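You operate a simulated robot arm through the tools that you are given. There is no shell and no other tool. Be economical: measure what you need, move in short steps, check, and stop when the job is done.

You run a simulated two-armed robot. Do the job below in one go: nothing can be reset, and whatever is moved stays where it is left.

TASK
Tension the lower belt to mark 3, using the 30 mm socket spanner.
Fine: the spanner from the belt table's ledge; loosen the lock nut first, park the spanner, turn the knob, tighten the nut; the spanner ends in its holder; leave the lower belt switched off. Set down upright: what you pick out.

The check looks at the end state, three seconds after you hand in, the way a careful person would. Anything else that was tipped, shoved, dropped, spilled or broken makes it a failure.

THE ROBOT
Two 6-joint arms with fingered hands on one trunk, on a base that drives. Base frame: it is fixed to the floor where the robot stands at the start and does not move with it; the origin is under the middle of the robot, x ahead of it, y to its left, z up. Units: m, rad, N and s.
The left shoulder is at the start at [0.05, 0.17, 0.785], the right one opposite. With the tool pointing down near the work surface each hand reaches from about 0.48 to 0.76 m from the robot's upright axis, wherever it stands, measured 20 degrees to its own side. Places, roughly: belt tilt handwheel [0.5, 0.8, 0.8]; desk direction dial [0.7, -1.3, 0.9]; desk main switch [0.5, -1.4, 0.7]; desk speed dial [0.6, -1.3, 0.9]; in-end knob [0.6, -0.7, 1]; lock nut [0.5, -0.4, 0.5]; lower belt [0.8, 0, 0.6]; lower belt main switch [0.5, -1, 0.7]; out-end knob [0.6, 0.6, 1]; red stop knob [0.5, 1, 0.9]; tension knob [0.5, -0.6, 0.5]; tilt lock knob [0.5, 1, 0.7]; track lock knob [0.5, 0.4, 0.5]; tracking knob [0.5, 0.5, 0.5]. Payload 3.5 kg a hand.
The TCP of each hand is the grasp point between the finger pads, 0.026 m short of the fingertips. In the tool frame z runs along the fingers and y along their closing line. Largest opening 0.132 m; the body of the gripper starts 0.073 m behind the TCP. The gripper is a hand of 3 fingers: y runs from the thumb to the fingers, the wrist lies at [0, 0, -0.234] in the tool frame, and closing takes about 1.5 s.
Orientation is told as [roll, pitch, yaw] about the base's x, y, z axes, in that order, counted from this pose: with the fingers straight down and closing along the base's y, the tool's x points along the base's -x, its y along +y and its z along -z.

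THE INTERFACE
- The arms move only by the tool move_arm. It takes "left_increments", "right_increments" or both (then of equal length, played together; a hand with none holds still); each is a list of rows, each a list of 3 entries, a list of its own where there are three numbers: the shift along the base's x, y, z in units of 300 mm (1.0 is 300 mm), then the turn, a rotation vector about the base's x, y, z in units of 60 degrees (1.0 is 60 degrees), then the gripper command, from -1 (shut) to 1 (fully open), values between in proportion. In form: [[[tx, ty, tz], [wx, wy, wz], fingers], ...]. A call has 1 to 12 rows; each row is the pose to reach, as a shift and turn from the pose commanded when the call began. A call with a number of a shift or a turn outside -1 to 1 is refused whole. A row lasts 0.2 s, in which the tool goes at most 0.05 m and 0.15 rad; a call with a longer step from one row to the next is refused whole, and so is a gripper value outside its range. A pose out of reach is approached as far as the arm can. The call stops where the force on the tool passes 40 N (or 10 N more than at its start, if that is more) or the arm is blocked; 0.2 s more then pass. The fingers move at their own pace (about 0.108 m/s each) and stop on an object; they squeeze with about 29 N. The grip force told is the motor's: it shows also when the fingers shut on nothing. Time passes only in rows, and 0.2 s behind the last, so rows that repeat a pose let the fingers close. The reply holds the time, the measured pose of the TCP, the force on the tool along the base axes, the opening and the grip force, in the units named above and with some noise, with the torque about the TCP (base axes, N m) and any sound that the robot's microphone picked up.
- Cameras (640 x 400 px; columns grow to the right, rows downward): "scene" is now at [0.0311, -0.0003, 1.3639]; the picture's right is [-0.01, -1.00, 0.00], its down [-0.83, 0.01, -0.56] and it looks along [0.56, -0.00, -0.83] (base axes); focal length 242 px, centre (320, 200). "left" rides on the left gripper at [-0.062, 0.003, -0.092] in its tool frame; the picture's right is [-0.05, -1.00, 0.00], its down [0.83, -0.04, -0.56] and it looks along [0.55, -0.03, 0.83] (tool axes); focal length 230 px, centre (320, 200). "right" rides on the right gripper at [0.062, 0.003, -0.092] in its tool frame; the picture's right is [-0.05, 1.00, 0.00], its down [-0.83, -0.04, -0.56] and it looks along [-0.55, -0.03, 0.83] (tool axes); focal length 230 px, centre (320, 200). There is no depth. A picture from a camera that has moved, and an enlarged one, comes with that camera's place and axes in the base frame and with its lens.
- camera(camera): a new picture of that camera. The clock stands still meanwhile.
- raise_lower(by): slides the trunk up (or, below 0, down) by that many m; the arms and the scene camera ride with it, the base frame stays. It gives what a move gives, with no picture.
- drive_base(legs): drives the robot by 1 to 6 legs, each [ahead, left, turn to the left] in m, m and rad, along the robot's own axes; the way and the turn of a leg run together, so that a leg with both is an arc; at most 1.5 m and 3.142 rad a leg. The arms and the cameras ride along, it lands a little off, and it stops where it bumps. It gives what a move gives.
- preshape(shape, hand): the hand has 3 fingers and takes this shape, open, in about a second: jaw (thumb against the fingers, like two jaws); tri (thumb and two fingers); tip (a fingertip pinch); poke (one finger out to press); point (the index stretched); flat (the hand flat); cup (the hand cupped); fist (a fist). The gripper value then closes the fingers along that shape, each until it touches; the sizes above hold for jaw. It gives what a move gives, with no picture.
- aim_head(pan, tilt): turns the head with the scene camera to pan (to the left, within 1.501 rad either way) and tilt (down, from -0.506 to 1.204), counted from straight ahead of the robot. It gives what a move gives.
- close_up(camera, box): a new picture of the part [left, top, right, bottom] of that camera's present view, enlarged. The clock stands still meanwhile.
- close_job(): hands the job in; it is judged then, once.

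Go step by step. Nothing tells you exact positions but the pictures and the camera data: compare them with the known pose of the tool, close in by small moves and look again before you grip or let go. The budget is 120 turns and 108 pictures, counting those below and the enlarged ones. Unless the task says otherwise, let go and move clear before handing in.

The tools are called after "Request:" as a command line: name --argument value ..., lists and objects as JSON in quotes. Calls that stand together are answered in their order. move_arm: Moves the arms, as the interface text tells. Its arguments: {"type":"object","properties":{"left_increments":{"type":"array"},"right_increments":{"type":"array"}},"required":[]} The other tools are called the same way: raise_lower (by) slides the trunk up or down; preshape (shape, hand) gives the hand a shape; drive_base (legs) drives the base; aim_head (pan, tilt) turns the head that bears the scene camera; camera (camera) takes a picture; close_up (camera, box) takes an enlarged picture of a part of a camera's view; close_job () hands the job in.

At the start:

```text
time_s: 0.0
left_ee_pos: [0.484, -0.0002, 0.7557]
left_ee_rot: [0.0, -0.001, 0.001]
left_ft_force: [0.2, 0.6, -0.6]
left_ft_torque: [0.01, 0.0, 0.01]
left_grip_width: 0.1319
left_finger_force: 0.0
left_shape: jaw
right_ee_pos: [0.4001, -0.5216, 0.8114]
right_ee_rot: [0.0, 0.0, 0.001]
right_ft_force: [0.0, -0.7, 0.9]
right_ft_torque: [0.0, -0.04, -0.02]
right_grip_width: 0.1319
right_finger_force: 0.0
right_shape: jaw
trunk travel left (down, up): [-0.4, 0.31]
robot x, y, heading: [-0.0026, -0.0025, -0.006]
head pan, tilt: [-0.007, 0.981]
```

scene: 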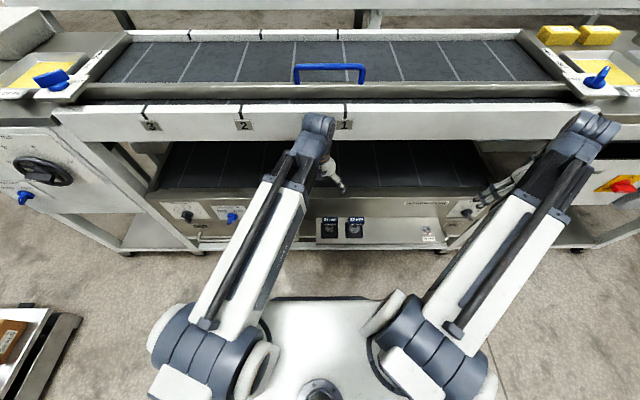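
right: 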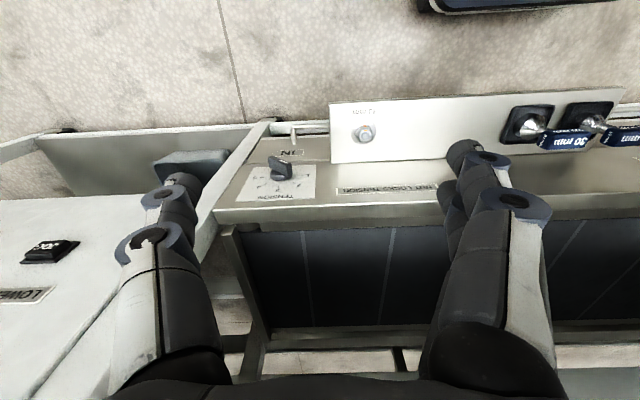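
left: 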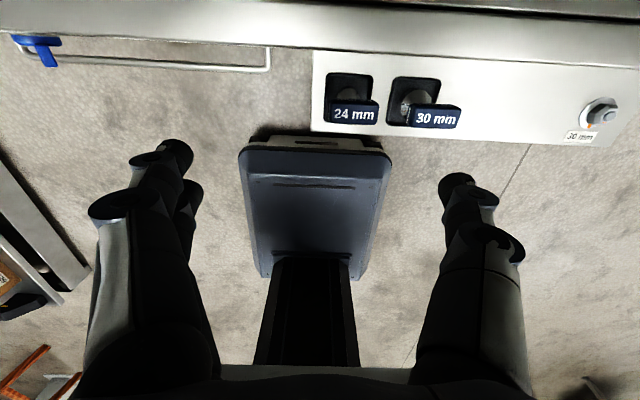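

I see the ledge with the 24 mm and 30 mm spanners, the lock nut and the tension knob on the right. I'll enlarge these parts before moving.

Request:
close_up --camera "left" --box '[300, 30, 640, 160]'

Request:
close_up --camera "right" --box '[140, 80, 640, 240]'

Request:
close_up --camera "scene" --box '[140, 180, 500, 260]'

```text
1.88 times, centred on (470, 95) of left
camera zoom: at [0.5458, 0.0021, 0.8486], right [0.05, -1.0, 0.0], down [-0.83, -0.04, 0.56], along [-0.55, -0.03, -0.83], focal length 433 px, centre (38, 398)
```

zoom: 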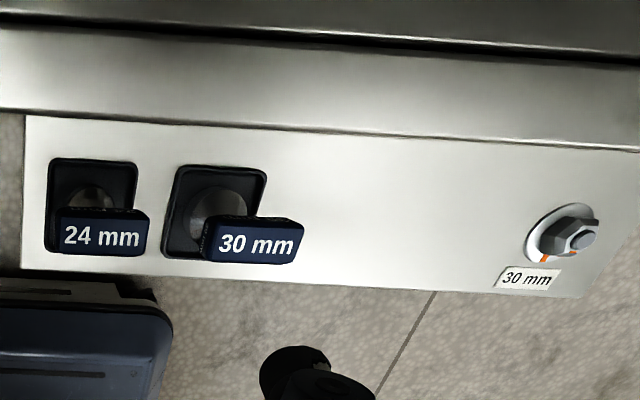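

```text
1.28 times, centred on (390, 160) of right
camera zoom: at [0.3363, -0.5192, 0.9041], right [0.05, 1.0, 0.0], down [0.83, -0.04, 0.56], along [0.55, -0.03, -0.83], focal length 294 px, centre (230, 251)
```

zoom: 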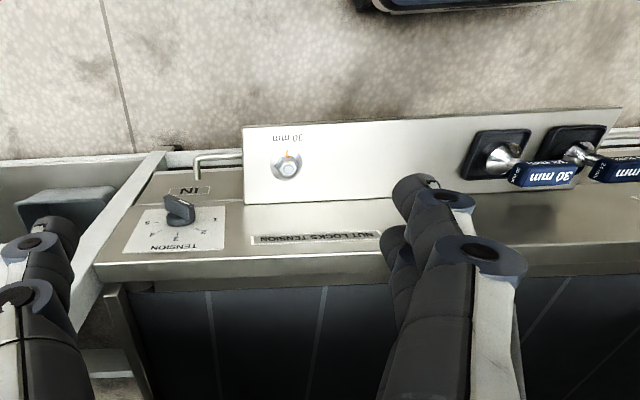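

```text
1.78 times, centred on (320, 220) of scene
camera zoom: at [0.0311, -0.0003, 1.3639], right [-0.01, -1.0, 0.0], down [-0.83, 0.01, -0.56], along [0.56, 0.0, -0.83], focal length 430 px, centre (320, 164)
```

zoom: 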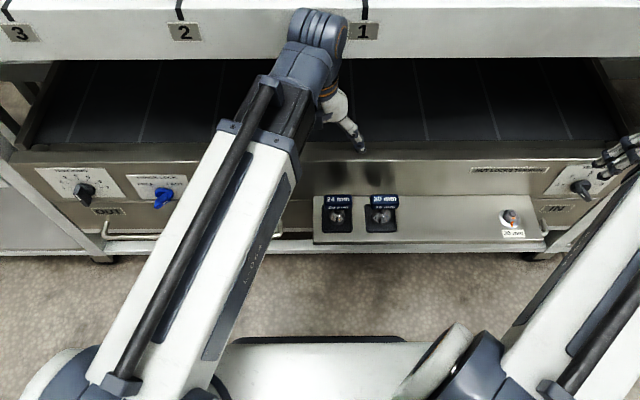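

The ledge is at about z 0.5, with the 30 mm spanner near [0.48, -0.14], the nut near [0.485, -0.42] and the knob near [0.53, -0.6]. I'll lower the right hand in free space to look at the knob and nut closely.

Request:
move_arm --right_increments '[[[-0.03, -0.03, -0.13], [0, 0, 0], 1], [[-0.06, -0.06, -0.26], [0, 0, 0], 1], [[-0.1, -0.1, -0.38], [0, 0, 0], 1], [[-0.13, -0.13, -0.5], [0, 0, 0], 1]]'

Request:
camera --camera "right"

```text
time_s: 1.0
left_ee_pos: [0.4831, -0.0007, 0.7546]
left_ee_rot: [0.0, 0.001, 0.0]
left_ft_force: [1.0, 0.3, 1.3]
left_ft_torque: [0.0, -0.04, -0.02]
left_grip_width: 0.132
left_finger_force: 0.0
left_shape: jaw
right_ee_pos: [0.3584, -0.5638, 0.6622]
right_ee_rot: [0.001, 0.0, -0.001]
right_ft_force: [-1.0, -0.2, -0.3]
right_ft_torque: [0.01, 0.02, -0.03]
right_grip_width: 0.1321
right_finger_force: 0.0
right_shape: jaw
trunk travel left (down, up): [-0.4, 0.31]
robot x, y, heading: [0.0008, 0.0003, -0.001]
head pan, tilt: [-0.007, 0.981]
```

```text
101 pictures are left
camera right: at [0.2954, -0.5598, 0.7555], right [0.05, 1.0, 0.0], down [0.83, -0.04, 0.56], along [0.55, -0.03, -0.83], focal length 230 px, centre (320, 200)
```

right: 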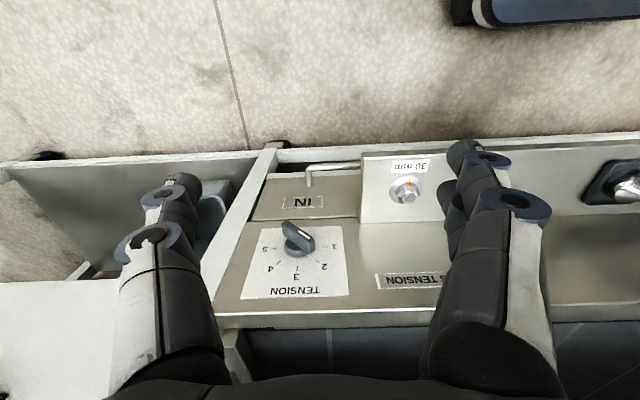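

Request:
close_up --camera "right" --box '[240, 140, 460, 310]'

Request:
close_up --camera "scene" --box '[310, 190, 490, 260]'

```text
2.35 times, centred on (350, 225) of right
camera zoom: at [0.2954, -0.5598, 0.7555], right [0.05, 1.0, 0.0], down [0.83, -0.04, 0.56], along [0.55, -0.03, -0.83], focal length 541 px, centre (249, 141)
```

zoom: 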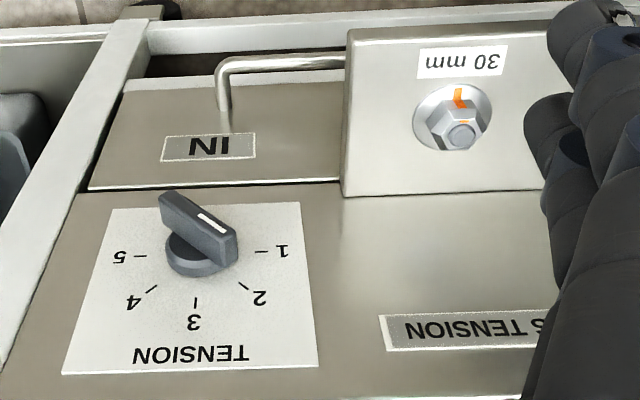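

```text
3.56 times, centred on (400, 225) of scene
camera zoom: at [0.0311, -0.0002, 1.3639], right [-0.01, -1.0, 0.0], down [-0.83, 0.01, -0.56], along [0.56, 0.0, -0.83], focal length 861 px, centre (36, 111)
```

zoom: 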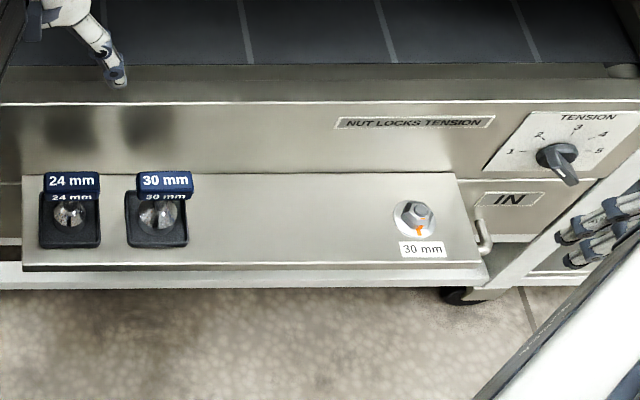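

The nut is a 30 mm hex on the ledge and the knob sits on the upright panel, with marks 1 to 5 clockwise and 3 at the top. I'll move the left hand aside and bring the right hand over to look at the spanner.

Request:
move_arm --left_increments '[[[0, 0.14, 0], [0, 0, 0], 1], [[0, 0.28, 0], [0, 0, 0], 1], [[0, 0.42, 0], [0, 0, 0], 1], [[0, 0.56, 0], [0, 0, 0], 1], [[0, 0.7, 0], [0, 0, 0], 1], [[0, 0.7, 0], [0, 0, 0], 1], [[0, 0.7, 0], [0, 0, 0], 1]]' --right_increments '[[[0, 0.14, 0.03], [0, 0, 0], 1], [[0.01, 0.28, 0.06], [0, 0, 0], 1], [[0.02, 0.42, 0.09], [0, 0, 0], 1], [[0.02, 0.56, 0.1], [0, 0, 0], 1], [[0.02, 0.7, 0.1], [0, 0, 0], 1], [[0.02, 0.84, 0.1], [0, 0, 0], 1], [[0.02, 0.98, 0.1], [0, 0, 0], 1]]'

Request:
camera --camera "right"

Request:
close_up --camera "scene" --box '[180, 130, 500, 270]'

```text
time_s: 2.6
left_ee_pos: [0.4827, 0.2084, 0.7545]
left_ee_rot: [-0.001, -0.001, 0.0]
left_ft_force: [-0.4, -0.5, 0.7]
left_ft_torque: [-0.01, -0.02, 0.0]
left_grip_width: 0.1319
left_finger_force: 0.1
left_shape: jaw
right_ee_pos: [0.4529, -0.3008, 0.6982]
right_ee_rot: [0.0, 0.002, -0.001]
right_ft_force: [0.4, -0.3, 0.3]
right_ft_torque: [0.0, 0.0, 0.0]
right_grip_width: 0.1318
right_finger_force: 0.0
right_shape: jaw
right hand out of reach, approached as far as the arm can: row 3, 4, 5, 6, 7
trunk travel left (down, up): [-0.4, 0.31]
robot x, y, heading: [-0.0048, -0.0004, -0.002]
head pan, tilt: [-0.007, 0.981]
```

```text
98 pictures are left
camera right: at [0.3895, -0.297, 0.7907], right [0.05, 1.0, 0.0], down [0.83, -0.04, 0.55], along [0.55, -0.03, -0.83], focal length 230 px, centre (320, 200)
```

right: 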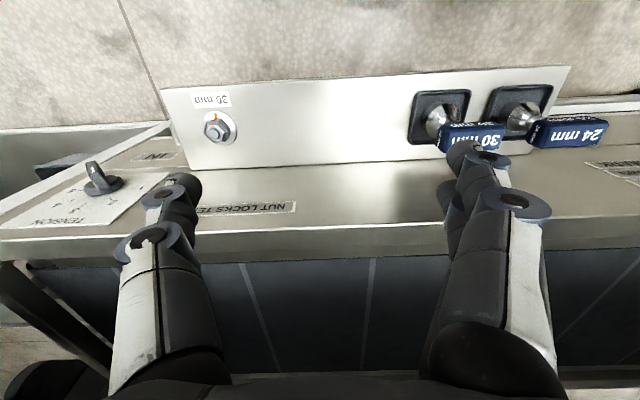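

```text
2.00 times, centred on (340, 200) of scene
camera zoom: at [0.0311, -0.0005, 1.3639], right [-0.01, -1.0, 0.0], down [-0.83, 0.01, -0.56], along [0.56, 0.0, -0.83], focal length 484 px, centre (280, 200)
```

zoom: 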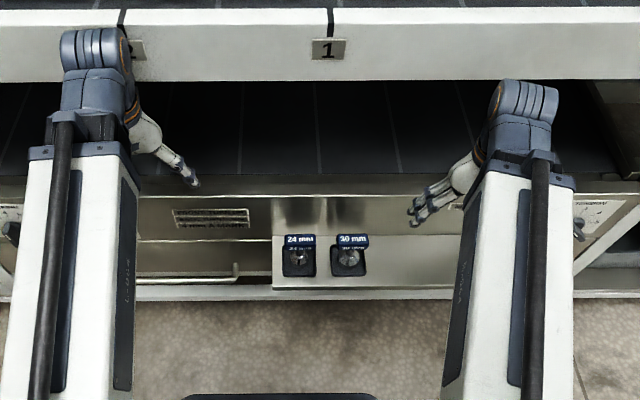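

The right hand sits too close to the base to reach the spanner, so I'll drive a little back and to the right.

Request:
drive_base --legs '[[-0.08, -0.07, 0]]'

Request:
move_arm --right_increments '[[[0.02, 0.14, 0], [0, 0, 0], 1], [[0.04, 0.28, 0], [0, 0, 0], 1], [[0.07, 0.42, 0], [0, 0, 0], 1], [[0.1, 0.56, 0], [0, 0, 0], 1], [[0.1, 0.62, 0], [0, 0, 0], 1]]'

Request:
camera --camera "right"

```text
time_s: 3.8
left_ee_pos: [0.4054, 0.1387, 0.7553]
left_ee_rot: [-0.001, 0.0, 0.003]
left_ft_force: [-0.3, -0.3, -0.3]
left_ft_torque: [0.01, 0.01, 0.0]
left_grip_width: 0.1317
left_finger_force: 0.0
left_shape: jaw
right_ee_pos: [0.3745, -0.3704, 0.6992]
right_ee_rot: [-0.001, 0.005, 0.002]
right_ft_force: [0.1, -0.5, 1.1]
right_ft_torque: [-0.03, 0.0, -0.02]
right_grip_width: 0.132
right_finger_force: 0.1
right_shape: jaw
trunk travel left (down, up): [-0.4, 0.31]
robot x, y, heading: [-0.0787, -0.0712, -0.0]
head pan, tilt: [-0.007, 0.981]
```

```text
time_s: 5.0
left_ee_pos: [0.4052, 0.1389, 0.754]
left_ee_rot: [0.0, 0.0, 0.003]
left_ft_force: [-1.0, -0.9, -0.5]
left_ft_torque: [-0.02, 0.0, 0.0]
left_grip_width: 0.1318
left_finger_force: 0.1
left_shape: jaw
right_ee_pos: [0.4041, -0.1829, 0.6994]
right_ee_rot: [0.0, 0.002, 0.001]
right_ft_force: [-0.5, -0.1, 0.5]
right_ft_torque: [0.0, 0.04, 0.04]
right_grip_width: 0.132
right_finger_force: 0.1
right_shape: jaw
right hand out of reach, approached as far as the arm can: row 1, 2
trunk travel left (down, up): [-0.4, 0.31]
robot x, y, heading: [-0.0831, -0.0679, 0.001]
head pan, tilt: [-0.007, 0.981]
```

```text
96 pictures are left
camera right: at [0.3415, -0.1801, 0.79], right [0.05, 1.0, 0.0], down [0.83, -0.04, 0.55], along [0.55, -0.03, -0.83], focal length 230 px, centre (320, 200)
```

right: 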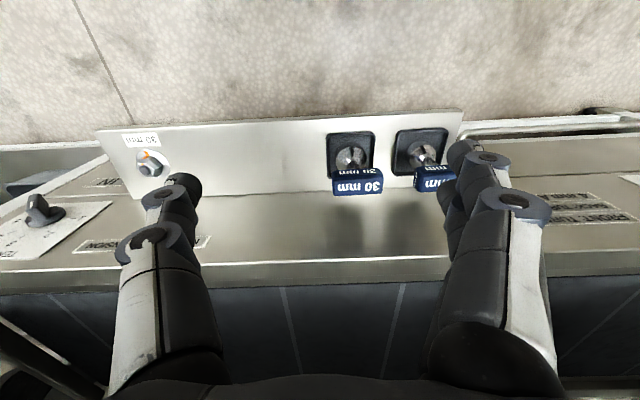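

Request:
close_up --camera "right" --box '[300, 110, 460, 210]'

Request:
close_up --camera "scene" --box '[260, 200, 400, 290]'

Request:
camera --camera "left"

```text
4.00 times, centred on (380, 160) of right
camera zoom: at [0.3415, -0.1801, 0.79], right [0.05, 1.0, 0.0], down [0.83, -0.04, 0.55], along [0.55, -0.03, -0.83], focal length 920 px, centre (80, 360)
```

zoom: 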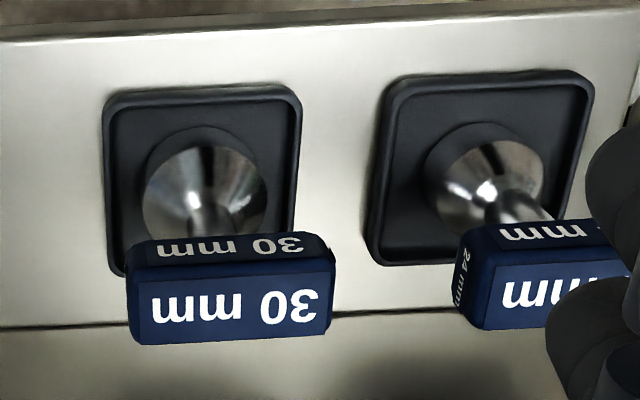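

```text
4.44 times, centred on (330, 245) of scene
camera zoom: at [-0.0472, -0.0708, 1.3639], right [-0.01, -1.0, 0.0], down [-0.83, 0.01, -0.56], along [0.56, 0.0, -0.83], focal length 1076 px, centre (276, 0)
```

zoom: 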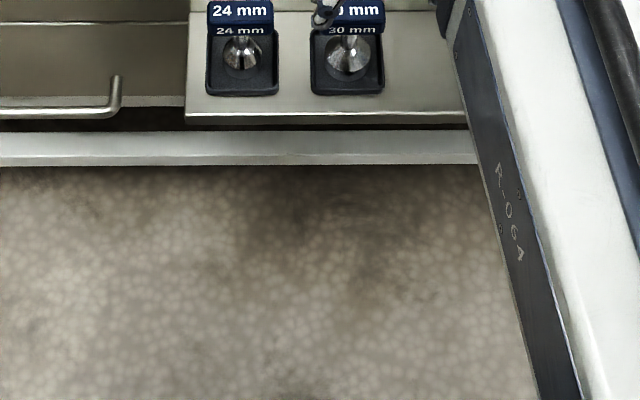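

```text
93 pictures are left
camera left: at [0.4673, 0.1417, 0.8478], right [0.05, -1.0, 0.0], down [-0.83, -0.04, 0.56], along [-0.55, -0.03, -0.83], focal length 230 px, centre (320, 200)
```

left: 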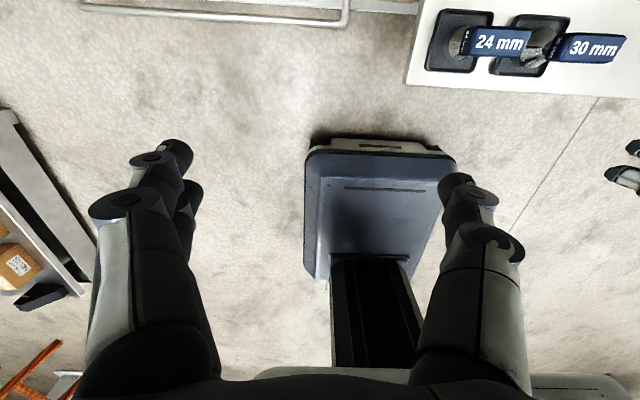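

The spanner is a socket with a T-block handle, about 58 mm along y and 26 mm along x, centred near [0.478, -0.143] with its top at about z 0.56. I'll move above it with the fingers part-open and check.

Request:
move_arm --right_increments '[[[0.08, 0.04, -0.08], [0, 0, 0], 0.4], [[0.16, 0.09, -0.17], [0, 0, 0], 0.4], [[0.246, 0.133, -0.24], [0, 0, 0], 0.4], [[0.246, 0.133, -0.24], [0, 0, 0], 0.4]]'

Request:
camera --camera "right"

Request:
close_up --camera "scene" --box '[270, 150, 430, 250]'

```text
time_s: 6.0
left_ee_pos: [0.4048, 0.1388, 0.7544]
left_ee_rot: [0.0, -0.001, 0.001]
left_ft_force: [1.0, -0.3, 0.7]
left_ft_torque: [0.01, -0.02, -0.01]
left_grip_width: 0.1318
left_finger_force: 0.1
left_shape: jaw
right_ee_pos: [0.4796, -0.1443, 0.6258]
right_ee_rot: [0.0, 0.002, 0.002]
right_ft_force: [-0.1, 0.6, -0.4]
right_ft_torque: [0.01, 0.01, 0.0]
right_grip_width: 0.0929
right_finger_force: 0.0
right_shape: jaw
trunk travel left (down, up): [-0.4, 0.31]
robot x, y, heading: [-0.0769, -0.0717, 0.001]
head pan, tilt: [-0.007, 0.981]
```

```text
92 pictures are left
camera right: at [0.4154, -0.141, 0.7188], right [0.05, 1.0, 0.0], down [0.83, -0.04, 0.55], along [0.55, -0.03, -0.83], focal length 230 px, centre (320, 200)
```

right: 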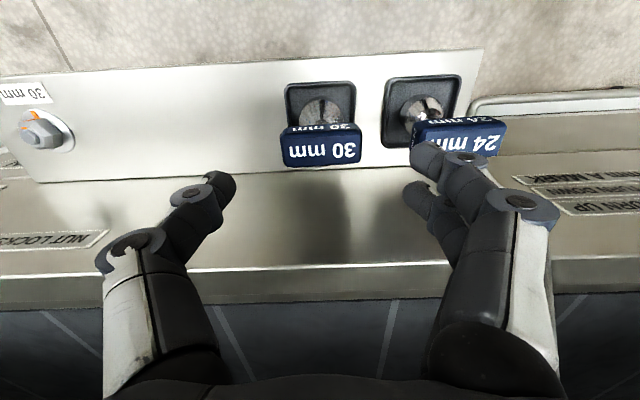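

```text
4.00 times, centred on (350, 200) of scene
camera zoom: at [-0.0471, -0.0707, 1.3639], right [-0.01, -1.0, 0.0], down [-0.83, 0.01, -0.56], along [0.56, 0.0, -0.83], focal length 969 px, centre (200, 200)
```

zoom: 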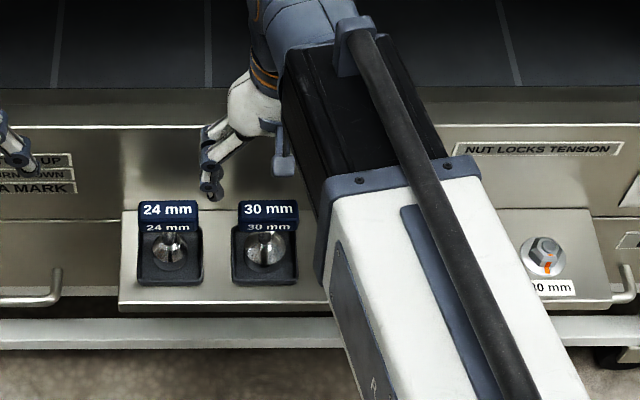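

The hand is centred in y over the 30 mm handle. I'll lower it so that the pads straddle the handle ends, and check before closing.

Request:
move_arm --right_increments '[[[-0.01, 0.0, -0.08], [0, 0, 0], 0.4], [[-0.018, 0.0, -0.16], [0, 0, 0], 0.4], [[-0.018, 0.0, -0.2], [0, 0, 0], 0.4]]'

Request:
camera --camera "right"

Request:
close_up --camera "scene" --box '[290, 170, 390, 230]'

```text
time_s: 6.8
left_ee_pos: [0.4052, 0.1393, 0.7552]
left_ee_rot: [0.001, -0.001, 0.003]
left_ft_force: [0.3, -0.5, -0.9]
left_ft_torque: [0.01, -0.01, -0.02]
left_grip_width: 0.1317
left_finger_force: 0.1
left_shape: jaw
right_ee_pos: [0.4734, -0.1436, 0.5655]
right_ee_rot: [0.0, 0.004, 0.003]
right_ft_force: [0.9, -0.4, -0.1]
right_ft_torque: [0.03, 0.01, 0.03]
right_grip_width: 0.0927
right_finger_force: 0.0
right_shape: jaw
trunk travel left (down, up): [-0.4, 0.31]
robot x, y, heading: [-0.0743, -0.0728, -0.003]
head pan, tilt: [-0.007, 0.981]
```

```text
90 pictures are left
camera right: at [0.4102, -0.1405, 0.6583], right [0.05, 1.0, 0.0], down [0.83, -0.04, 0.55], along [0.55, -0.03, -0.83], focal length 230 px, centre (320, 200)
```

right: 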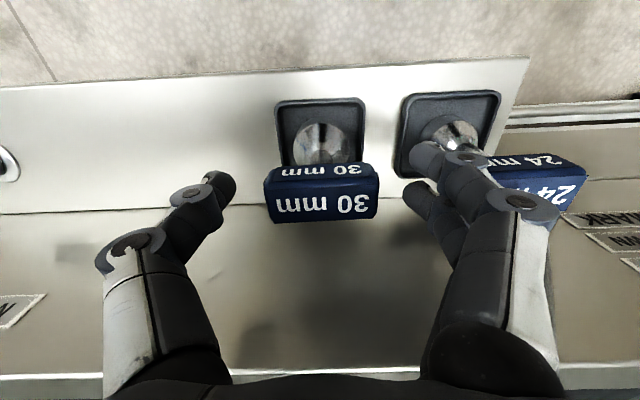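

```text
6.40 times, centred on (340, 200) of scene
camera zoom: at [-0.0472, -0.0708, 1.3639], right [-0.01, -1.0, 0.0], down [-0.83, 0.01, -0.56], along [0.56, 0.0, -0.83], focal length 1550 px, centre (192, 200)
```

zoom: 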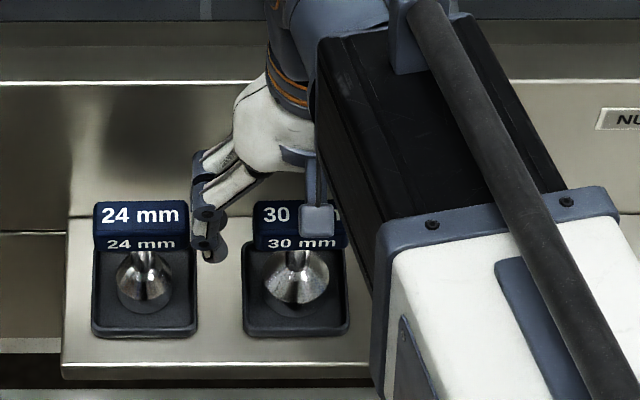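

The handle top is at about z 0.564 and x 0.477. I'll go down the last centimetre and close.

Request:
move_arm --right_increments '[[[0.012, 0.0, -0.04], [0, 0, 0], 0.4], [[0.012, 0.0, -0.04], [0, 0, 0], 0], [[0.012, 0.0, -0.04], [0, 0, 0], -1], [[0.012, 0.0, -0.04], [0, 0, 0], -1], [[0.012, 0.0, -0.04], [0, 0, 0], -1], [[0.012, 0.0, -0.04], [0, 0, 0], -1], [[0.012, 0.0, -0.04], [0, 0, 0], -1], [[0.012, 0.0, -0.04], [0, 0, 0], -1]]'

Request:
camera --camera "right"

Request:
close_up --camera "scene" --box '[290, 170, 390, 230]'

```text
time_s: 8.6
left_ee_pos: [0.4048, 0.1386, 0.7554]
left_ee_rot: [0.0, 0.0, 0.0]
left_ft_force: [0.7, 0.1, -0.1]
left_ft_torque: [-0.01, 0.04, 0.04]
left_grip_width: 0.1319
left_finger_force: 0.1
left_shape: jaw
right_ee_pos: [0.4771, -0.1446, 0.5535]
right_ee_rot: [0.0, 0.005, 0.002]
right_ft_force: [0.9, -0.5, 0.9]
right_ft_torque: [-0.02, 0.03, 0.0]
right_grip_width: 0.0485
right_finger_force: 29.0
right_shape: jaw
trunk travel left (down, up): [-0.4, 0.31]
robot x, y, heading: [-0.0761, -0.0677, 0.006]
head pan, tilt: [-0.007, 0.981]
```

```text
88 pictures are left
camera right: at [0.4137, -0.1412, 0.6463], right [0.05, 1.0, 0.0], down [0.83, -0.04, 0.55], along [0.55, -0.03, -0.83], focal length 230 px, centre (320, 200)
```

right: 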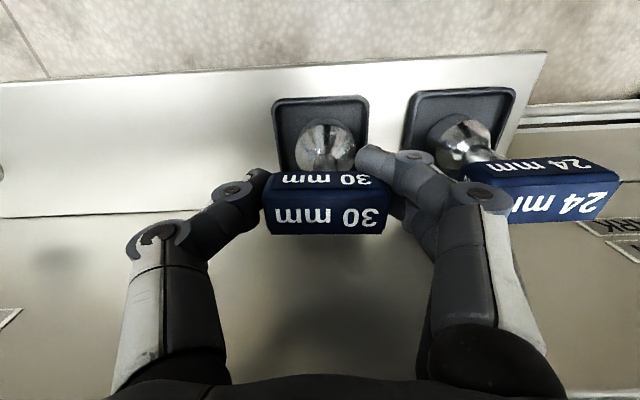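

```text
6.40 times, centred on (340, 200) of scene
camera zoom: at [-0.047, -0.0708, 1.3639], right [-0.01, -1.0, 0.0], down [-0.83, 0.01, -0.56], along [0.56, 0.0, -0.83], focal length 1550 px, centre (192, 200)
```

zoom: 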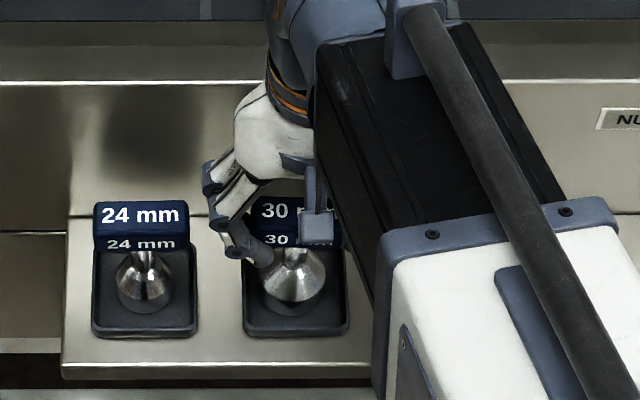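

The grip is firm at 48 mm. I'll lift the spanner straight up.

Request:
move_arm --right_increments '[[[0, 0, 0.07], [0, 0, 0], -1], [[0, 0, 0.14], [0, 0, 0], -1], [[0, 0, 0.28], [0, 0, 0], -1], [[0, 0, 0.4], [0, 0, 0], -1], [[0, 0, 0.4], [0, 0, 0], -1]]'

Request:
camera --camera "right"

Request:
close_up --camera "scene" --box '[260, 130, 460, 250]'

Request:
camera --camera "left"

```text
time_s: 9.8
left_ee_pos: [0.4046, 0.1384, 0.7554]
left_ee_rot: [0.0, 0.0, 0.002]
left_ft_force: [0.5, 0.0, -0.5]
left_ft_torque: [-0.01, 0.01, 0.02]
left_grip_width: 0.1319
left_finger_force: 0.1
left_shape: jaw
right_ee_pos: [0.4747, -0.1457, 0.6735]
right_ee_rot: [-0.001, 0.002, 0.002]
right_ft_force: [-0.2, -0.3, -2.0]
right_ft_torque: [-0.02, 0.0, -0.01]
right_grip_width: 0.0481
right_finger_force: 28.4
right_shape: jaw
trunk travel left (down, up): [-0.4, 0.31]
robot x, y, heading: [-0.0772, -0.0711, 0.003]
head pan, tilt: [-0.007, 0.981]
```

```text
86 pictures are left
camera right: at [0.4124, -0.1424, 0.7664], right [0.05, 1.0, 0.0], down [0.83, -0.04, 0.55], along [0.55, -0.03, -0.83], focal length 230 px, centre (320, 200)
```

right: 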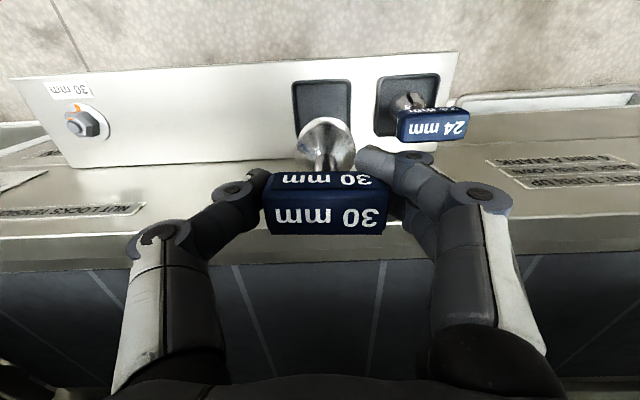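

```text
3.20 times, centred on (360, 190) of scene
camera zoom: at [-0.0471, -0.0708, 1.3639], right [-0.01, -1.0, 0.0], down [-0.83, 0.01, -0.56], along [0.56, 0.0, -0.83], focal length 775 px, centre (192, 232)
```

zoom: 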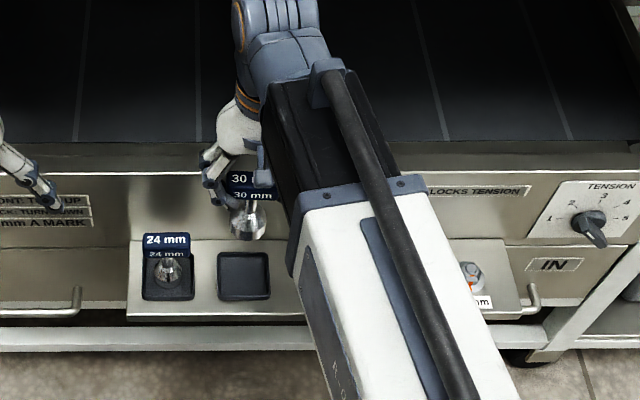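

```text
84 pictures are left
camera left: at [0.4673, 0.1417, 0.8478], right [0.05, -1.0, 0.0], down [-0.83, -0.04, 0.56], along [-0.55, -0.03, -0.83], focal length 230 px, centre (320, 200)
```

left: 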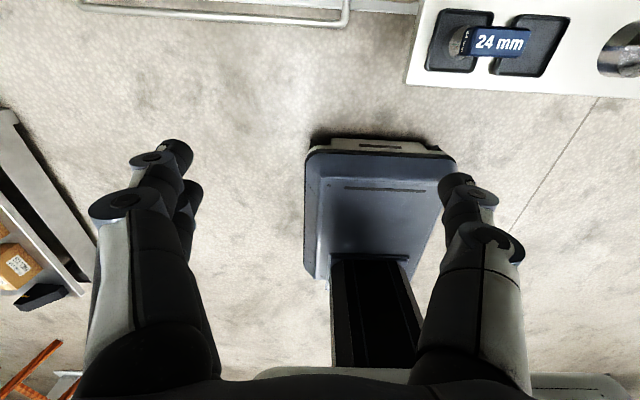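

The spanner is out, and its socket ends about 9 cm below the TCP. Several views put the nut top near [0.478, -0.439, 0.48], so I'll carry the spanner across to above it.

Request:
move_arm --right_increments '[[[0, -0.14, 0], [0, 0, 0], -1], [[0, -0.28, 0], [0, 0, 0], -1], [[0, -0.42, 0], [0, 0, 0], -1], [[0, -0.56, 0], [0, 0, 0], -1], [[0, -0.7, 0], [0, 0, 0], -1], [[0, -0.84, 0], [0, 0, 0], -1], [[0.01, -0.975, 0], [0, 0, 0], -1], [[0.01, -0.975, 0], [0, 0, 0], -1]]'

Request:
camera --camera "right"

Request:
close_up --camera "scene" --box '[330, 150, 490, 250]'

```text
time_s: 11.6
left_ee_pos: [0.4045, 0.1382, 0.7547]
left_ee_rot: [0.001, -0.001, 0.001]
left_ft_force: [-0.7, -0.8, -1.0]
left_ft_torque: [0.03, 0.02, 0.03]
left_grip_width: 0.1316
left_finger_force: 0.0
left_shape: jaw
right_ee_pos: [0.4796, -0.4366, 0.674]
right_ee_rot: [0.002, 0.004, 0.002]
right_ft_force: [0.5, -0.6, -2.5]
right_ft_torque: [0.0, 0.0, -0.02]
right_grip_width: 0.0468
right_finger_force: 28.8
right_shape: jaw
trunk travel left (down, up): [-0.4, 0.31]
robot x, y, heading: [-0.0789, -0.0711, 0.003]
head pan, tilt: [-0.007, 0.981]
```

```text
83 pictures are left
camera right: at [0.4167, -0.4339, 0.7658], right [0.05, 1.0, 0.0], down [0.83, -0.04, 0.55], along [0.55, -0.03, -0.83], focal length 230 px, centre (320, 200)
```

right: 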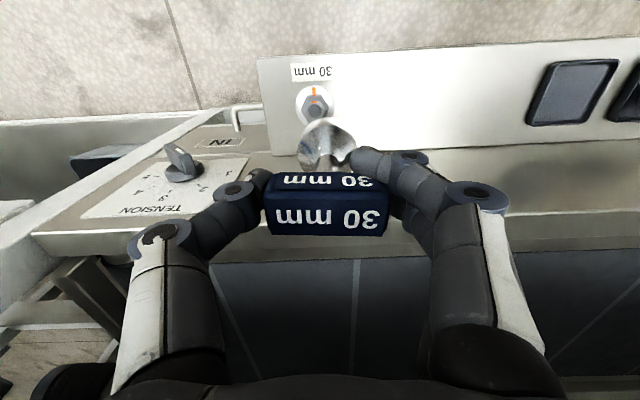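

```text
4.00 times, centred on (410, 200) of scene
camera zoom: at [-0.047, -0.0711, 1.3639], right [-0.01, -1.0, 0.0], down [-0.83, 0.01, -0.56], along [0.56, 0.0, -0.83], focal length 969 px, centre (-40, 200)
```

zoom: 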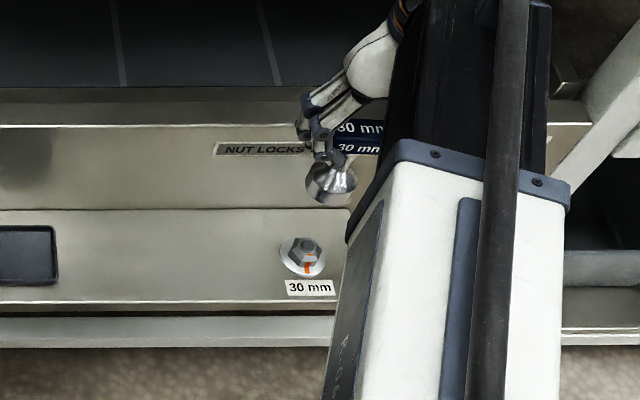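

Request:
close_up --camera "right" --box '[240, 50, 420, 250]'

Request:
close_up --camera "right" --box '[280, 65, 360, 135]'

Request:
close_up --camera "scene" --box '[380, 185, 430, 230]'

```text
2.00 times, centred on (330, 150) of right
camera zoom: at [0.4167, -0.4339, 0.7658], right [0.05, 1.0, 0.0], down [0.83, -0.04, 0.55], along [0.55, -0.03, -0.83], focal length 460 px, centre (300, 300)
```

zoom: 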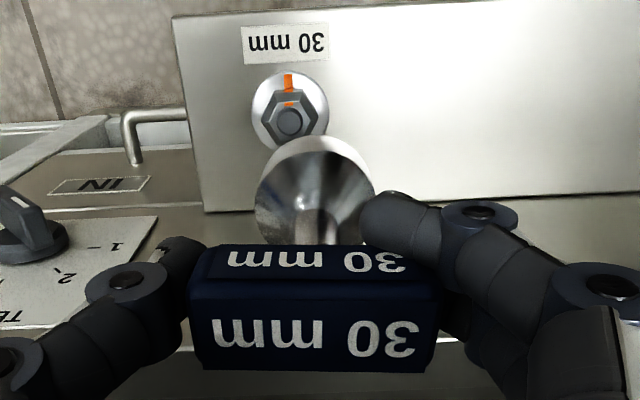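

```text
5.71 times, centred on (320, 100) of right
camera zoom: at [0.4167, -0.4339, 0.7658], right [0.05, 1.0, 0.0], down [0.83, -0.04, 0.55], along [0.55, -0.03, -0.83], focal length 1315 px, centre (320, 771)
```

zoom: 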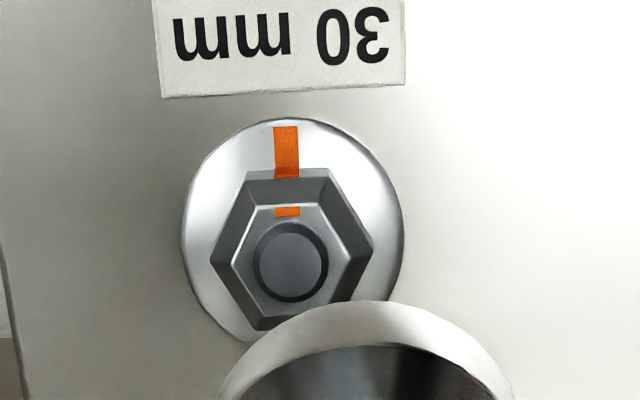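

```text
8.89 times, centred on (405, 208) of scene
camera zoom: at [-0.047, -0.0711, 1.3639], right [-0.01, -1.0, 0.0], down [-0.83, 0.01, -0.56], along [0.56, 0.0, -0.83], focal length 2152 px, centre (-436, 133)
```

zoom: 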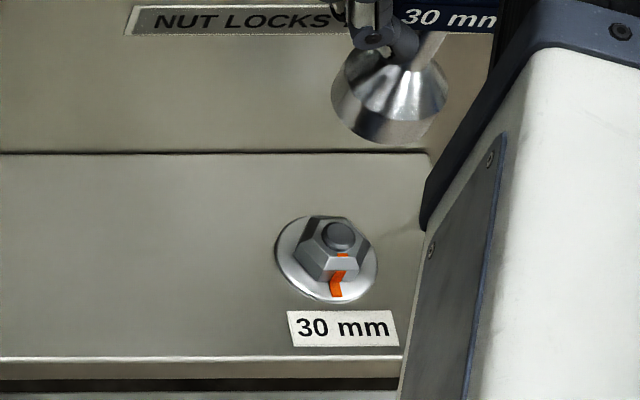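

The nut has flats facing front and back, and its orange mark lines up with the washer. The socket is about 10 mm too far left (+y), so I'll shift and lower to just above the nut.

Request:
move_arm --right_increments '[[[0, -0.033, -0.1], [0, 0, 0], -1], [[0, -0.033, -0.2], [0, 0, 0], -1], [[0, -0.033, -0.24], [0, 0, 0], -1], [[0, -0.033, -0.24], [0, 0, 0], -1]]'

Request:
close_up --camera "right" --box '[240, 50, 420, 250]'

Request:
close_up --camera "scene" --box '[380, 185, 430, 230]'

```text
time_s: 12.6
left_ee_pos: [0.4053, 0.1383, 0.7544]
left_ee_rot: [0.0, -0.001, 0.001]
left_ft_force: [0.0, 0.2, -0.4]
left_ft_torque: [-0.06, 0.0, 0.0]
left_grip_width: 0.132
left_finger_force: 0.1
left_shape: jaw
right_ee_pos: [0.4783, -0.4467, 0.6011]
right_ee_rot: [0.0, 0.003, 0.003]
right_ft_force: [0.1, -0.7, -3.1]
right_ft_torque: [-0.02, 0.01, 0.0]
right_grip_width: 0.0466
right_finger_force: 29.0
right_shape: jaw
trunk travel left (down, up): [-0.4, 0.31]
robot x, y, heading: [-0.0774, -0.072, 0.001]
head pan, tilt: [-0.007, 0.981]
```

```text
2.00 times, centred on (330, 150) of right
camera zoom: at [0.4156, -0.4439, 0.6939], right [0.05, 1.0, 0.0], down [0.83, -0.04, 0.55], along [0.55, -0.03, -0.83], focal length 460 px, centre (300, 300)
```

zoom: 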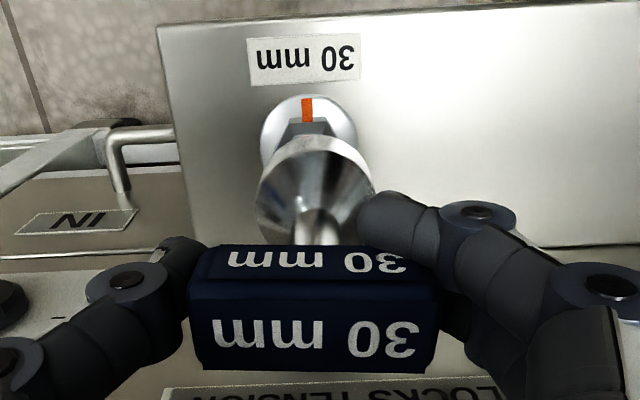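

```text
8.89 times, centred on (405, 208) of scene
camera zoom: at [-0.047, -0.0709, 1.3639], right [-0.01, -1.0, 0.0], down [-0.83, 0.01, -0.56], along [0.56, 0.0, -0.83], focal length 2152 px, centre (-436, 133)
```

zoom: 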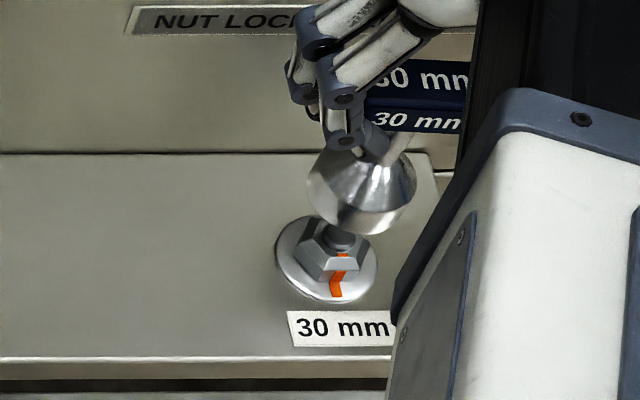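

Nearly aligned. I'll nudge by 1 to 2 mm and lower slowly while watching the force.

Request:
move_arm --right_increments '[[[0.003, -0.004, -0.02], [0, 0, 0], -1], [[0.003, -0.004, -0.04], [0, 0, 0], -1], [[0.003, -0.004, -0.06], [0, 0, 0], -1], [[0.003, -0.004, -0.08], [0, 0, 0], -1], [[0.003, -0.004, -0.08], [0, 0, 0], -1]]'

Request:
close_up --camera "right" --box '[240, 50, 420, 250]'

Request:
close_up --camera "scene" --box '[380, 185, 430, 230]'

```text
time_s: 13.8
left_ee_pos: [0.406, 0.1392, 0.7545]
left_ee_rot: [-0.001, -0.002, 0.001]
left_ft_force: [-0.1, 0.5, 0.7]
left_ft_torque: [0.0, -0.02, 0.0]
left_grip_width: 0.1321
left_finger_force: 0.1
left_shape: jaw
right_ee_pos: [0.4788, -0.4477, 0.5786]
right_ee_rot: [0.0, 0.003, 0.002]
right_ft_force: [-1.2, 0.2, -2.9]
right_ft_torque: [0.0, 0.01, -0.02]
right_grip_width: 0.0464
right_finger_force: 29.7
right_shape: jaw
trunk travel left (down, up): [-0.4, 0.31]
robot x, y, heading: [-0.0767, -0.0702, -0.001]
head pan, tilt: [-0.007, 0.981]
```

```text
2.00 times, centred on (330, 150) of right
camera zoom: at [0.417, -0.4453, 0.6711], right [0.05, 1.0, 0.0], down [0.83, -0.04, 0.55], along [0.55, -0.03, -0.83], focal length 460 px, centre (300, 300)
```

zoom: 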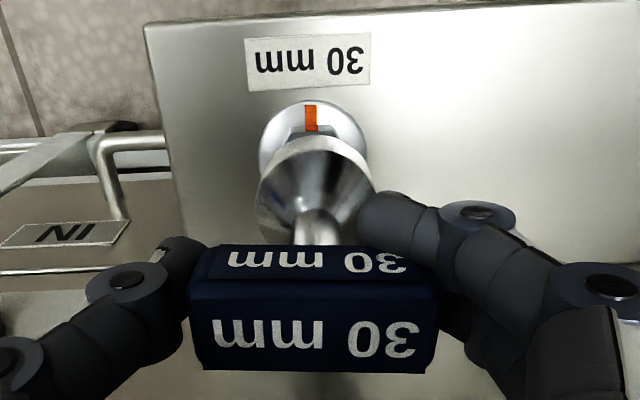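

```text
8.89 times, centred on (405, 208) of scene
camera zoom: at [-0.047, -0.0709, 1.3639], right [-0.01, -1.0, 0.0], down [-0.83, 0.01, -0.56], along [0.56, 0.0, -0.83], focal length 2152 px, centre (-436, 133)
```

zoom: 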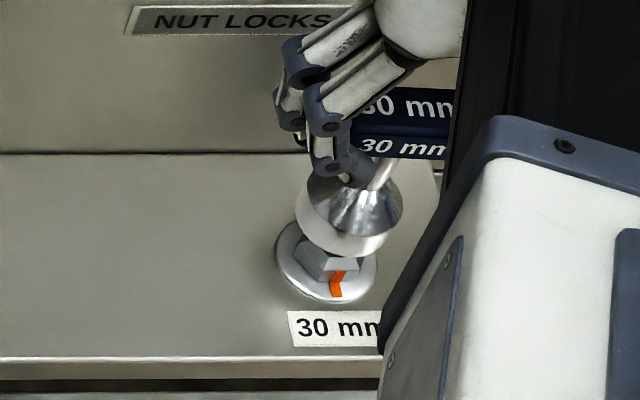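

Alignment looks good, so I'll keep lowering gently onto the nut.

Request:
move_arm --right_increments '[[[0, 0, -0.015], [0, 0, 0], -1], [[0, 0, -0.03], [0, 0, 0], -1], [[0, 0, -0.045], [0, 0, 0], -1], [[0, 0, -0.06], [0, 0, 0], -1], [[0, 0, -0.075], [0, 0, 0], -1], [[0, 0, -0.09], [0, 0, 0], -1], [[0, 0, -0.105], [0, 0, 0], -1], [[0, 0, -0.12], [0, 0, 0], -1]]'

Request:
close_up --camera "right" --box '[240, 50, 420, 250]'

Request:
close_up --camera "scene" --box '[380, 185, 430, 230]'

```text
time_s: 15.6
left_ee_pos: [0.4038, 0.1378, 0.7533]
left_ee_rot: [0.001, 0.002, 0.001]
left_ft_force: [0.3, 0.0, -0.7]
left_ft_torque: [-0.03, -0.02, 0.02]
left_grip_width: 0.132
left_finger_force: 0.0
left_shape: jaw
right_ee_pos: [0.4801, -0.4495, 0.5418]
right_ee_rot: [0.002, 0.002, 0.001]
right_ft_force: [0.2, 1.2, 2.0]
right_ft_torque: [0.09, -0.02, -0.02]
right_grip_width: 0.0343
right_finger_force: 29.4
right_shape: jaw
trunk travel left (down, up): [-0.4, 0.31]
robot x, y, heading: [-0.0776, -0.0741, 0.003]
head pan, tilt: [-0.007, 0.981]
```

```text
2.00 times, centred on (330, 150) of right
camera zoom: at [0.4175, -0.4451, 0.6352], right [0.05, 1.0, 0.0], down [0.83, -0.04, 0.55], along [0.55, -0.03, -0.83], focal length 460 px, centre (300, 300)
```

zoom: 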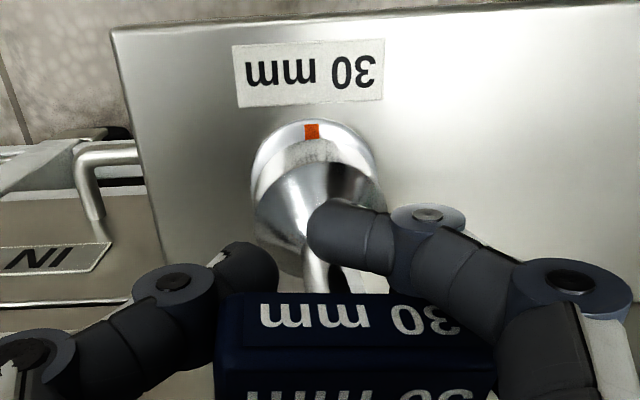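

```text
8.89 times, centred on (405, 208) of scene
camera zoom: at [-0.0473, -0.0706, 1.3638], right [-0.01, -1.0, 0.0], down [-0.83, 0.01, -0.56], along [0.56, 0.0, -0.83], focal length 2152 px, centre (-436, 133)
```

zoom: 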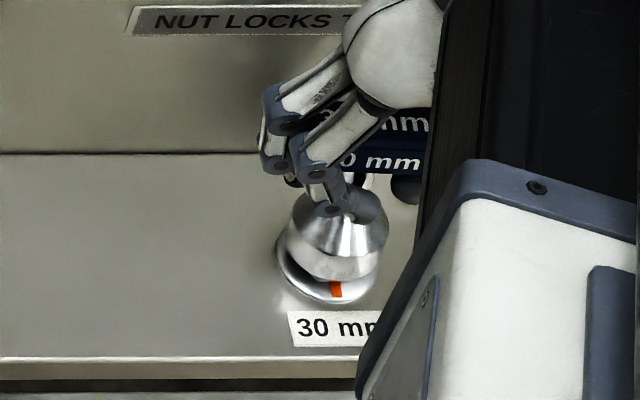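

The spanner met resistance, probably the nut top with the hex not yet engaged. The handle then slid up in the fingers and leaned slightly. I'll open just enough to cage it so it stands up, raise to handle height and look.

Request:
move_arm --right_increments '[[[0, 0, 0], [0, 0, 0], -0.1], [[0, 0, 0], [0, 0, 0], -0.0], [[0, 0, 0], [0, 0, 0], 0.05]]'

Request:
close_up --camera "right" --box '[200, 50, 440, 290]'

Request:
close_up --camera "scene" --box '[380, 185, 430, 230]'

```text
time_s: 16.4
left_ee_pos: [0.4054, 0.1383, 0.7553]
left_ee_rot: [0.0, 0.001, 0.002]
left_ft_force: [0.1, -0.1, -0.4]
left_ft_torque: [0.01, -0.02, 0.01]
left_grip_width: 0.132
left_finger_force: 0.0
left_shape: jaw
right_ee_pos: [0.4802, -0.4482, 0.5423]
right_ee_rot: [-0.001, 0.004, -0.001]
right_ft_force: [-1.1, 0.2, -0.2]
right_ft_torque: [0.02, 0.0, -0.01]
right_grip_width: 0.0687
right_finger_force: 0.1
right_shape: jaw
trunk travel left (down, up): [-0.4, 0.31]
robot x, y, heading: [-0.0761, -0.0719, 0.003]
head pan, tilt: [-0.007, 0.981]
```

```text
1.67 times, centred on (320, 170) of right
camera zoom: at [0.4175, -0.4455, 0.6352], right [0.05, 1.0, 0.0], down [0.83, -0.04, 0.55], along [0.55, -0.03, -0.83], focal length 384 px, centre (320, 250)
```

zoom: 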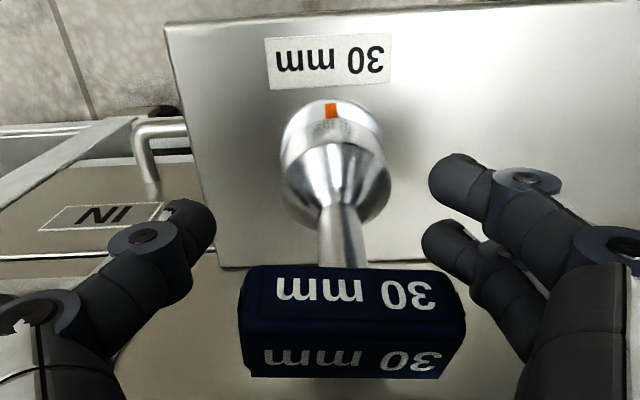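

```text
8.89 times, centred on (405, 208) of scene
camera zoom: at [-0.0472, -0.0708, 1.3639], right [-0.01, -1.0, 0.0], down [-0.83, 0.01, -0.56], along [0.56, 0.0, -0.83], focal length 2152 px, centre (-436, 133)
```

zoom: 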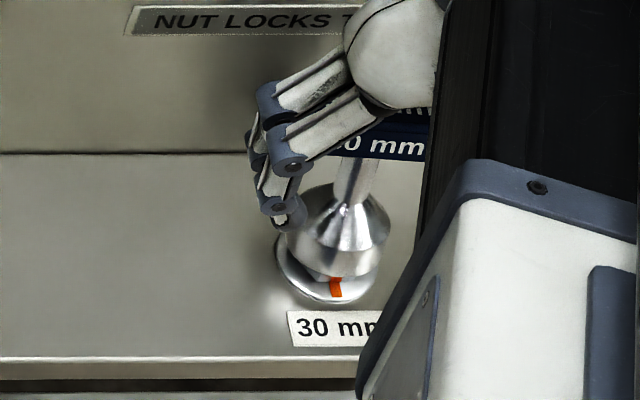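

Request:
camera --camera "right"

Request:
close_up --camera "right" --box '[250, 100, 430, 300]'

Request:
camera --camera "scene"

```text
70 pictures are left
camera right: at [0.4175, -0.4455, 0.6352], right [0.05, 1.0, 0.0], down [0.83, -0.04, 0.55], along [0.55, -0.03, -0.83], focal length 230 px, centre (320, 200)
```

right: 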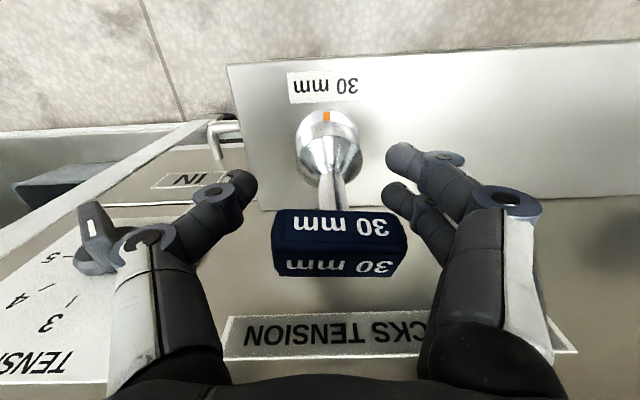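

```text
2.00 times, centred on (340, 200) of right
camera zoom: at [0.4175, -0.4455, 0.6352], right [0.05, 1.0, 0.0], down [0.83, -0.04, 0.55], along [0.55, -0.03, -0.83], focal length 460 px, centre (280, 200)
```

zoom: 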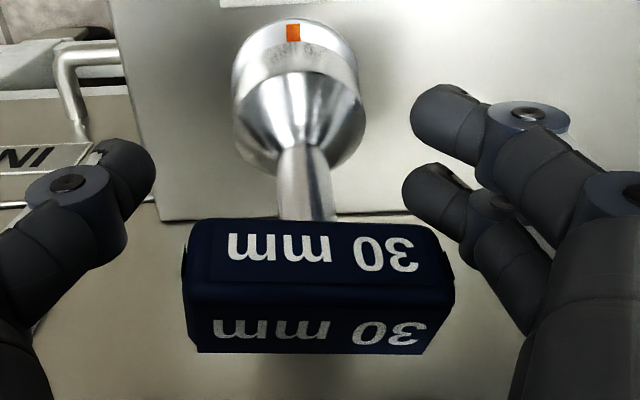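

```text
68 pictures are left
camera scene: at [-0.0472, -0.0708, 1.3639], right [-0.01, -1.0, 0.0], down [-0.83, 0.01, -0.56], along [0.56, 0.0, -0.83], focal length 242 px, centre (320, 200)
```

scene: 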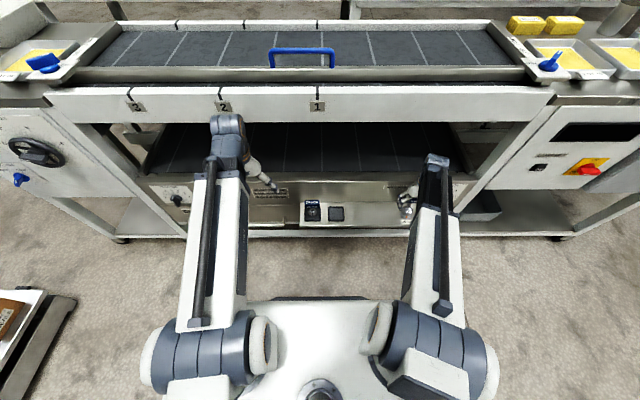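

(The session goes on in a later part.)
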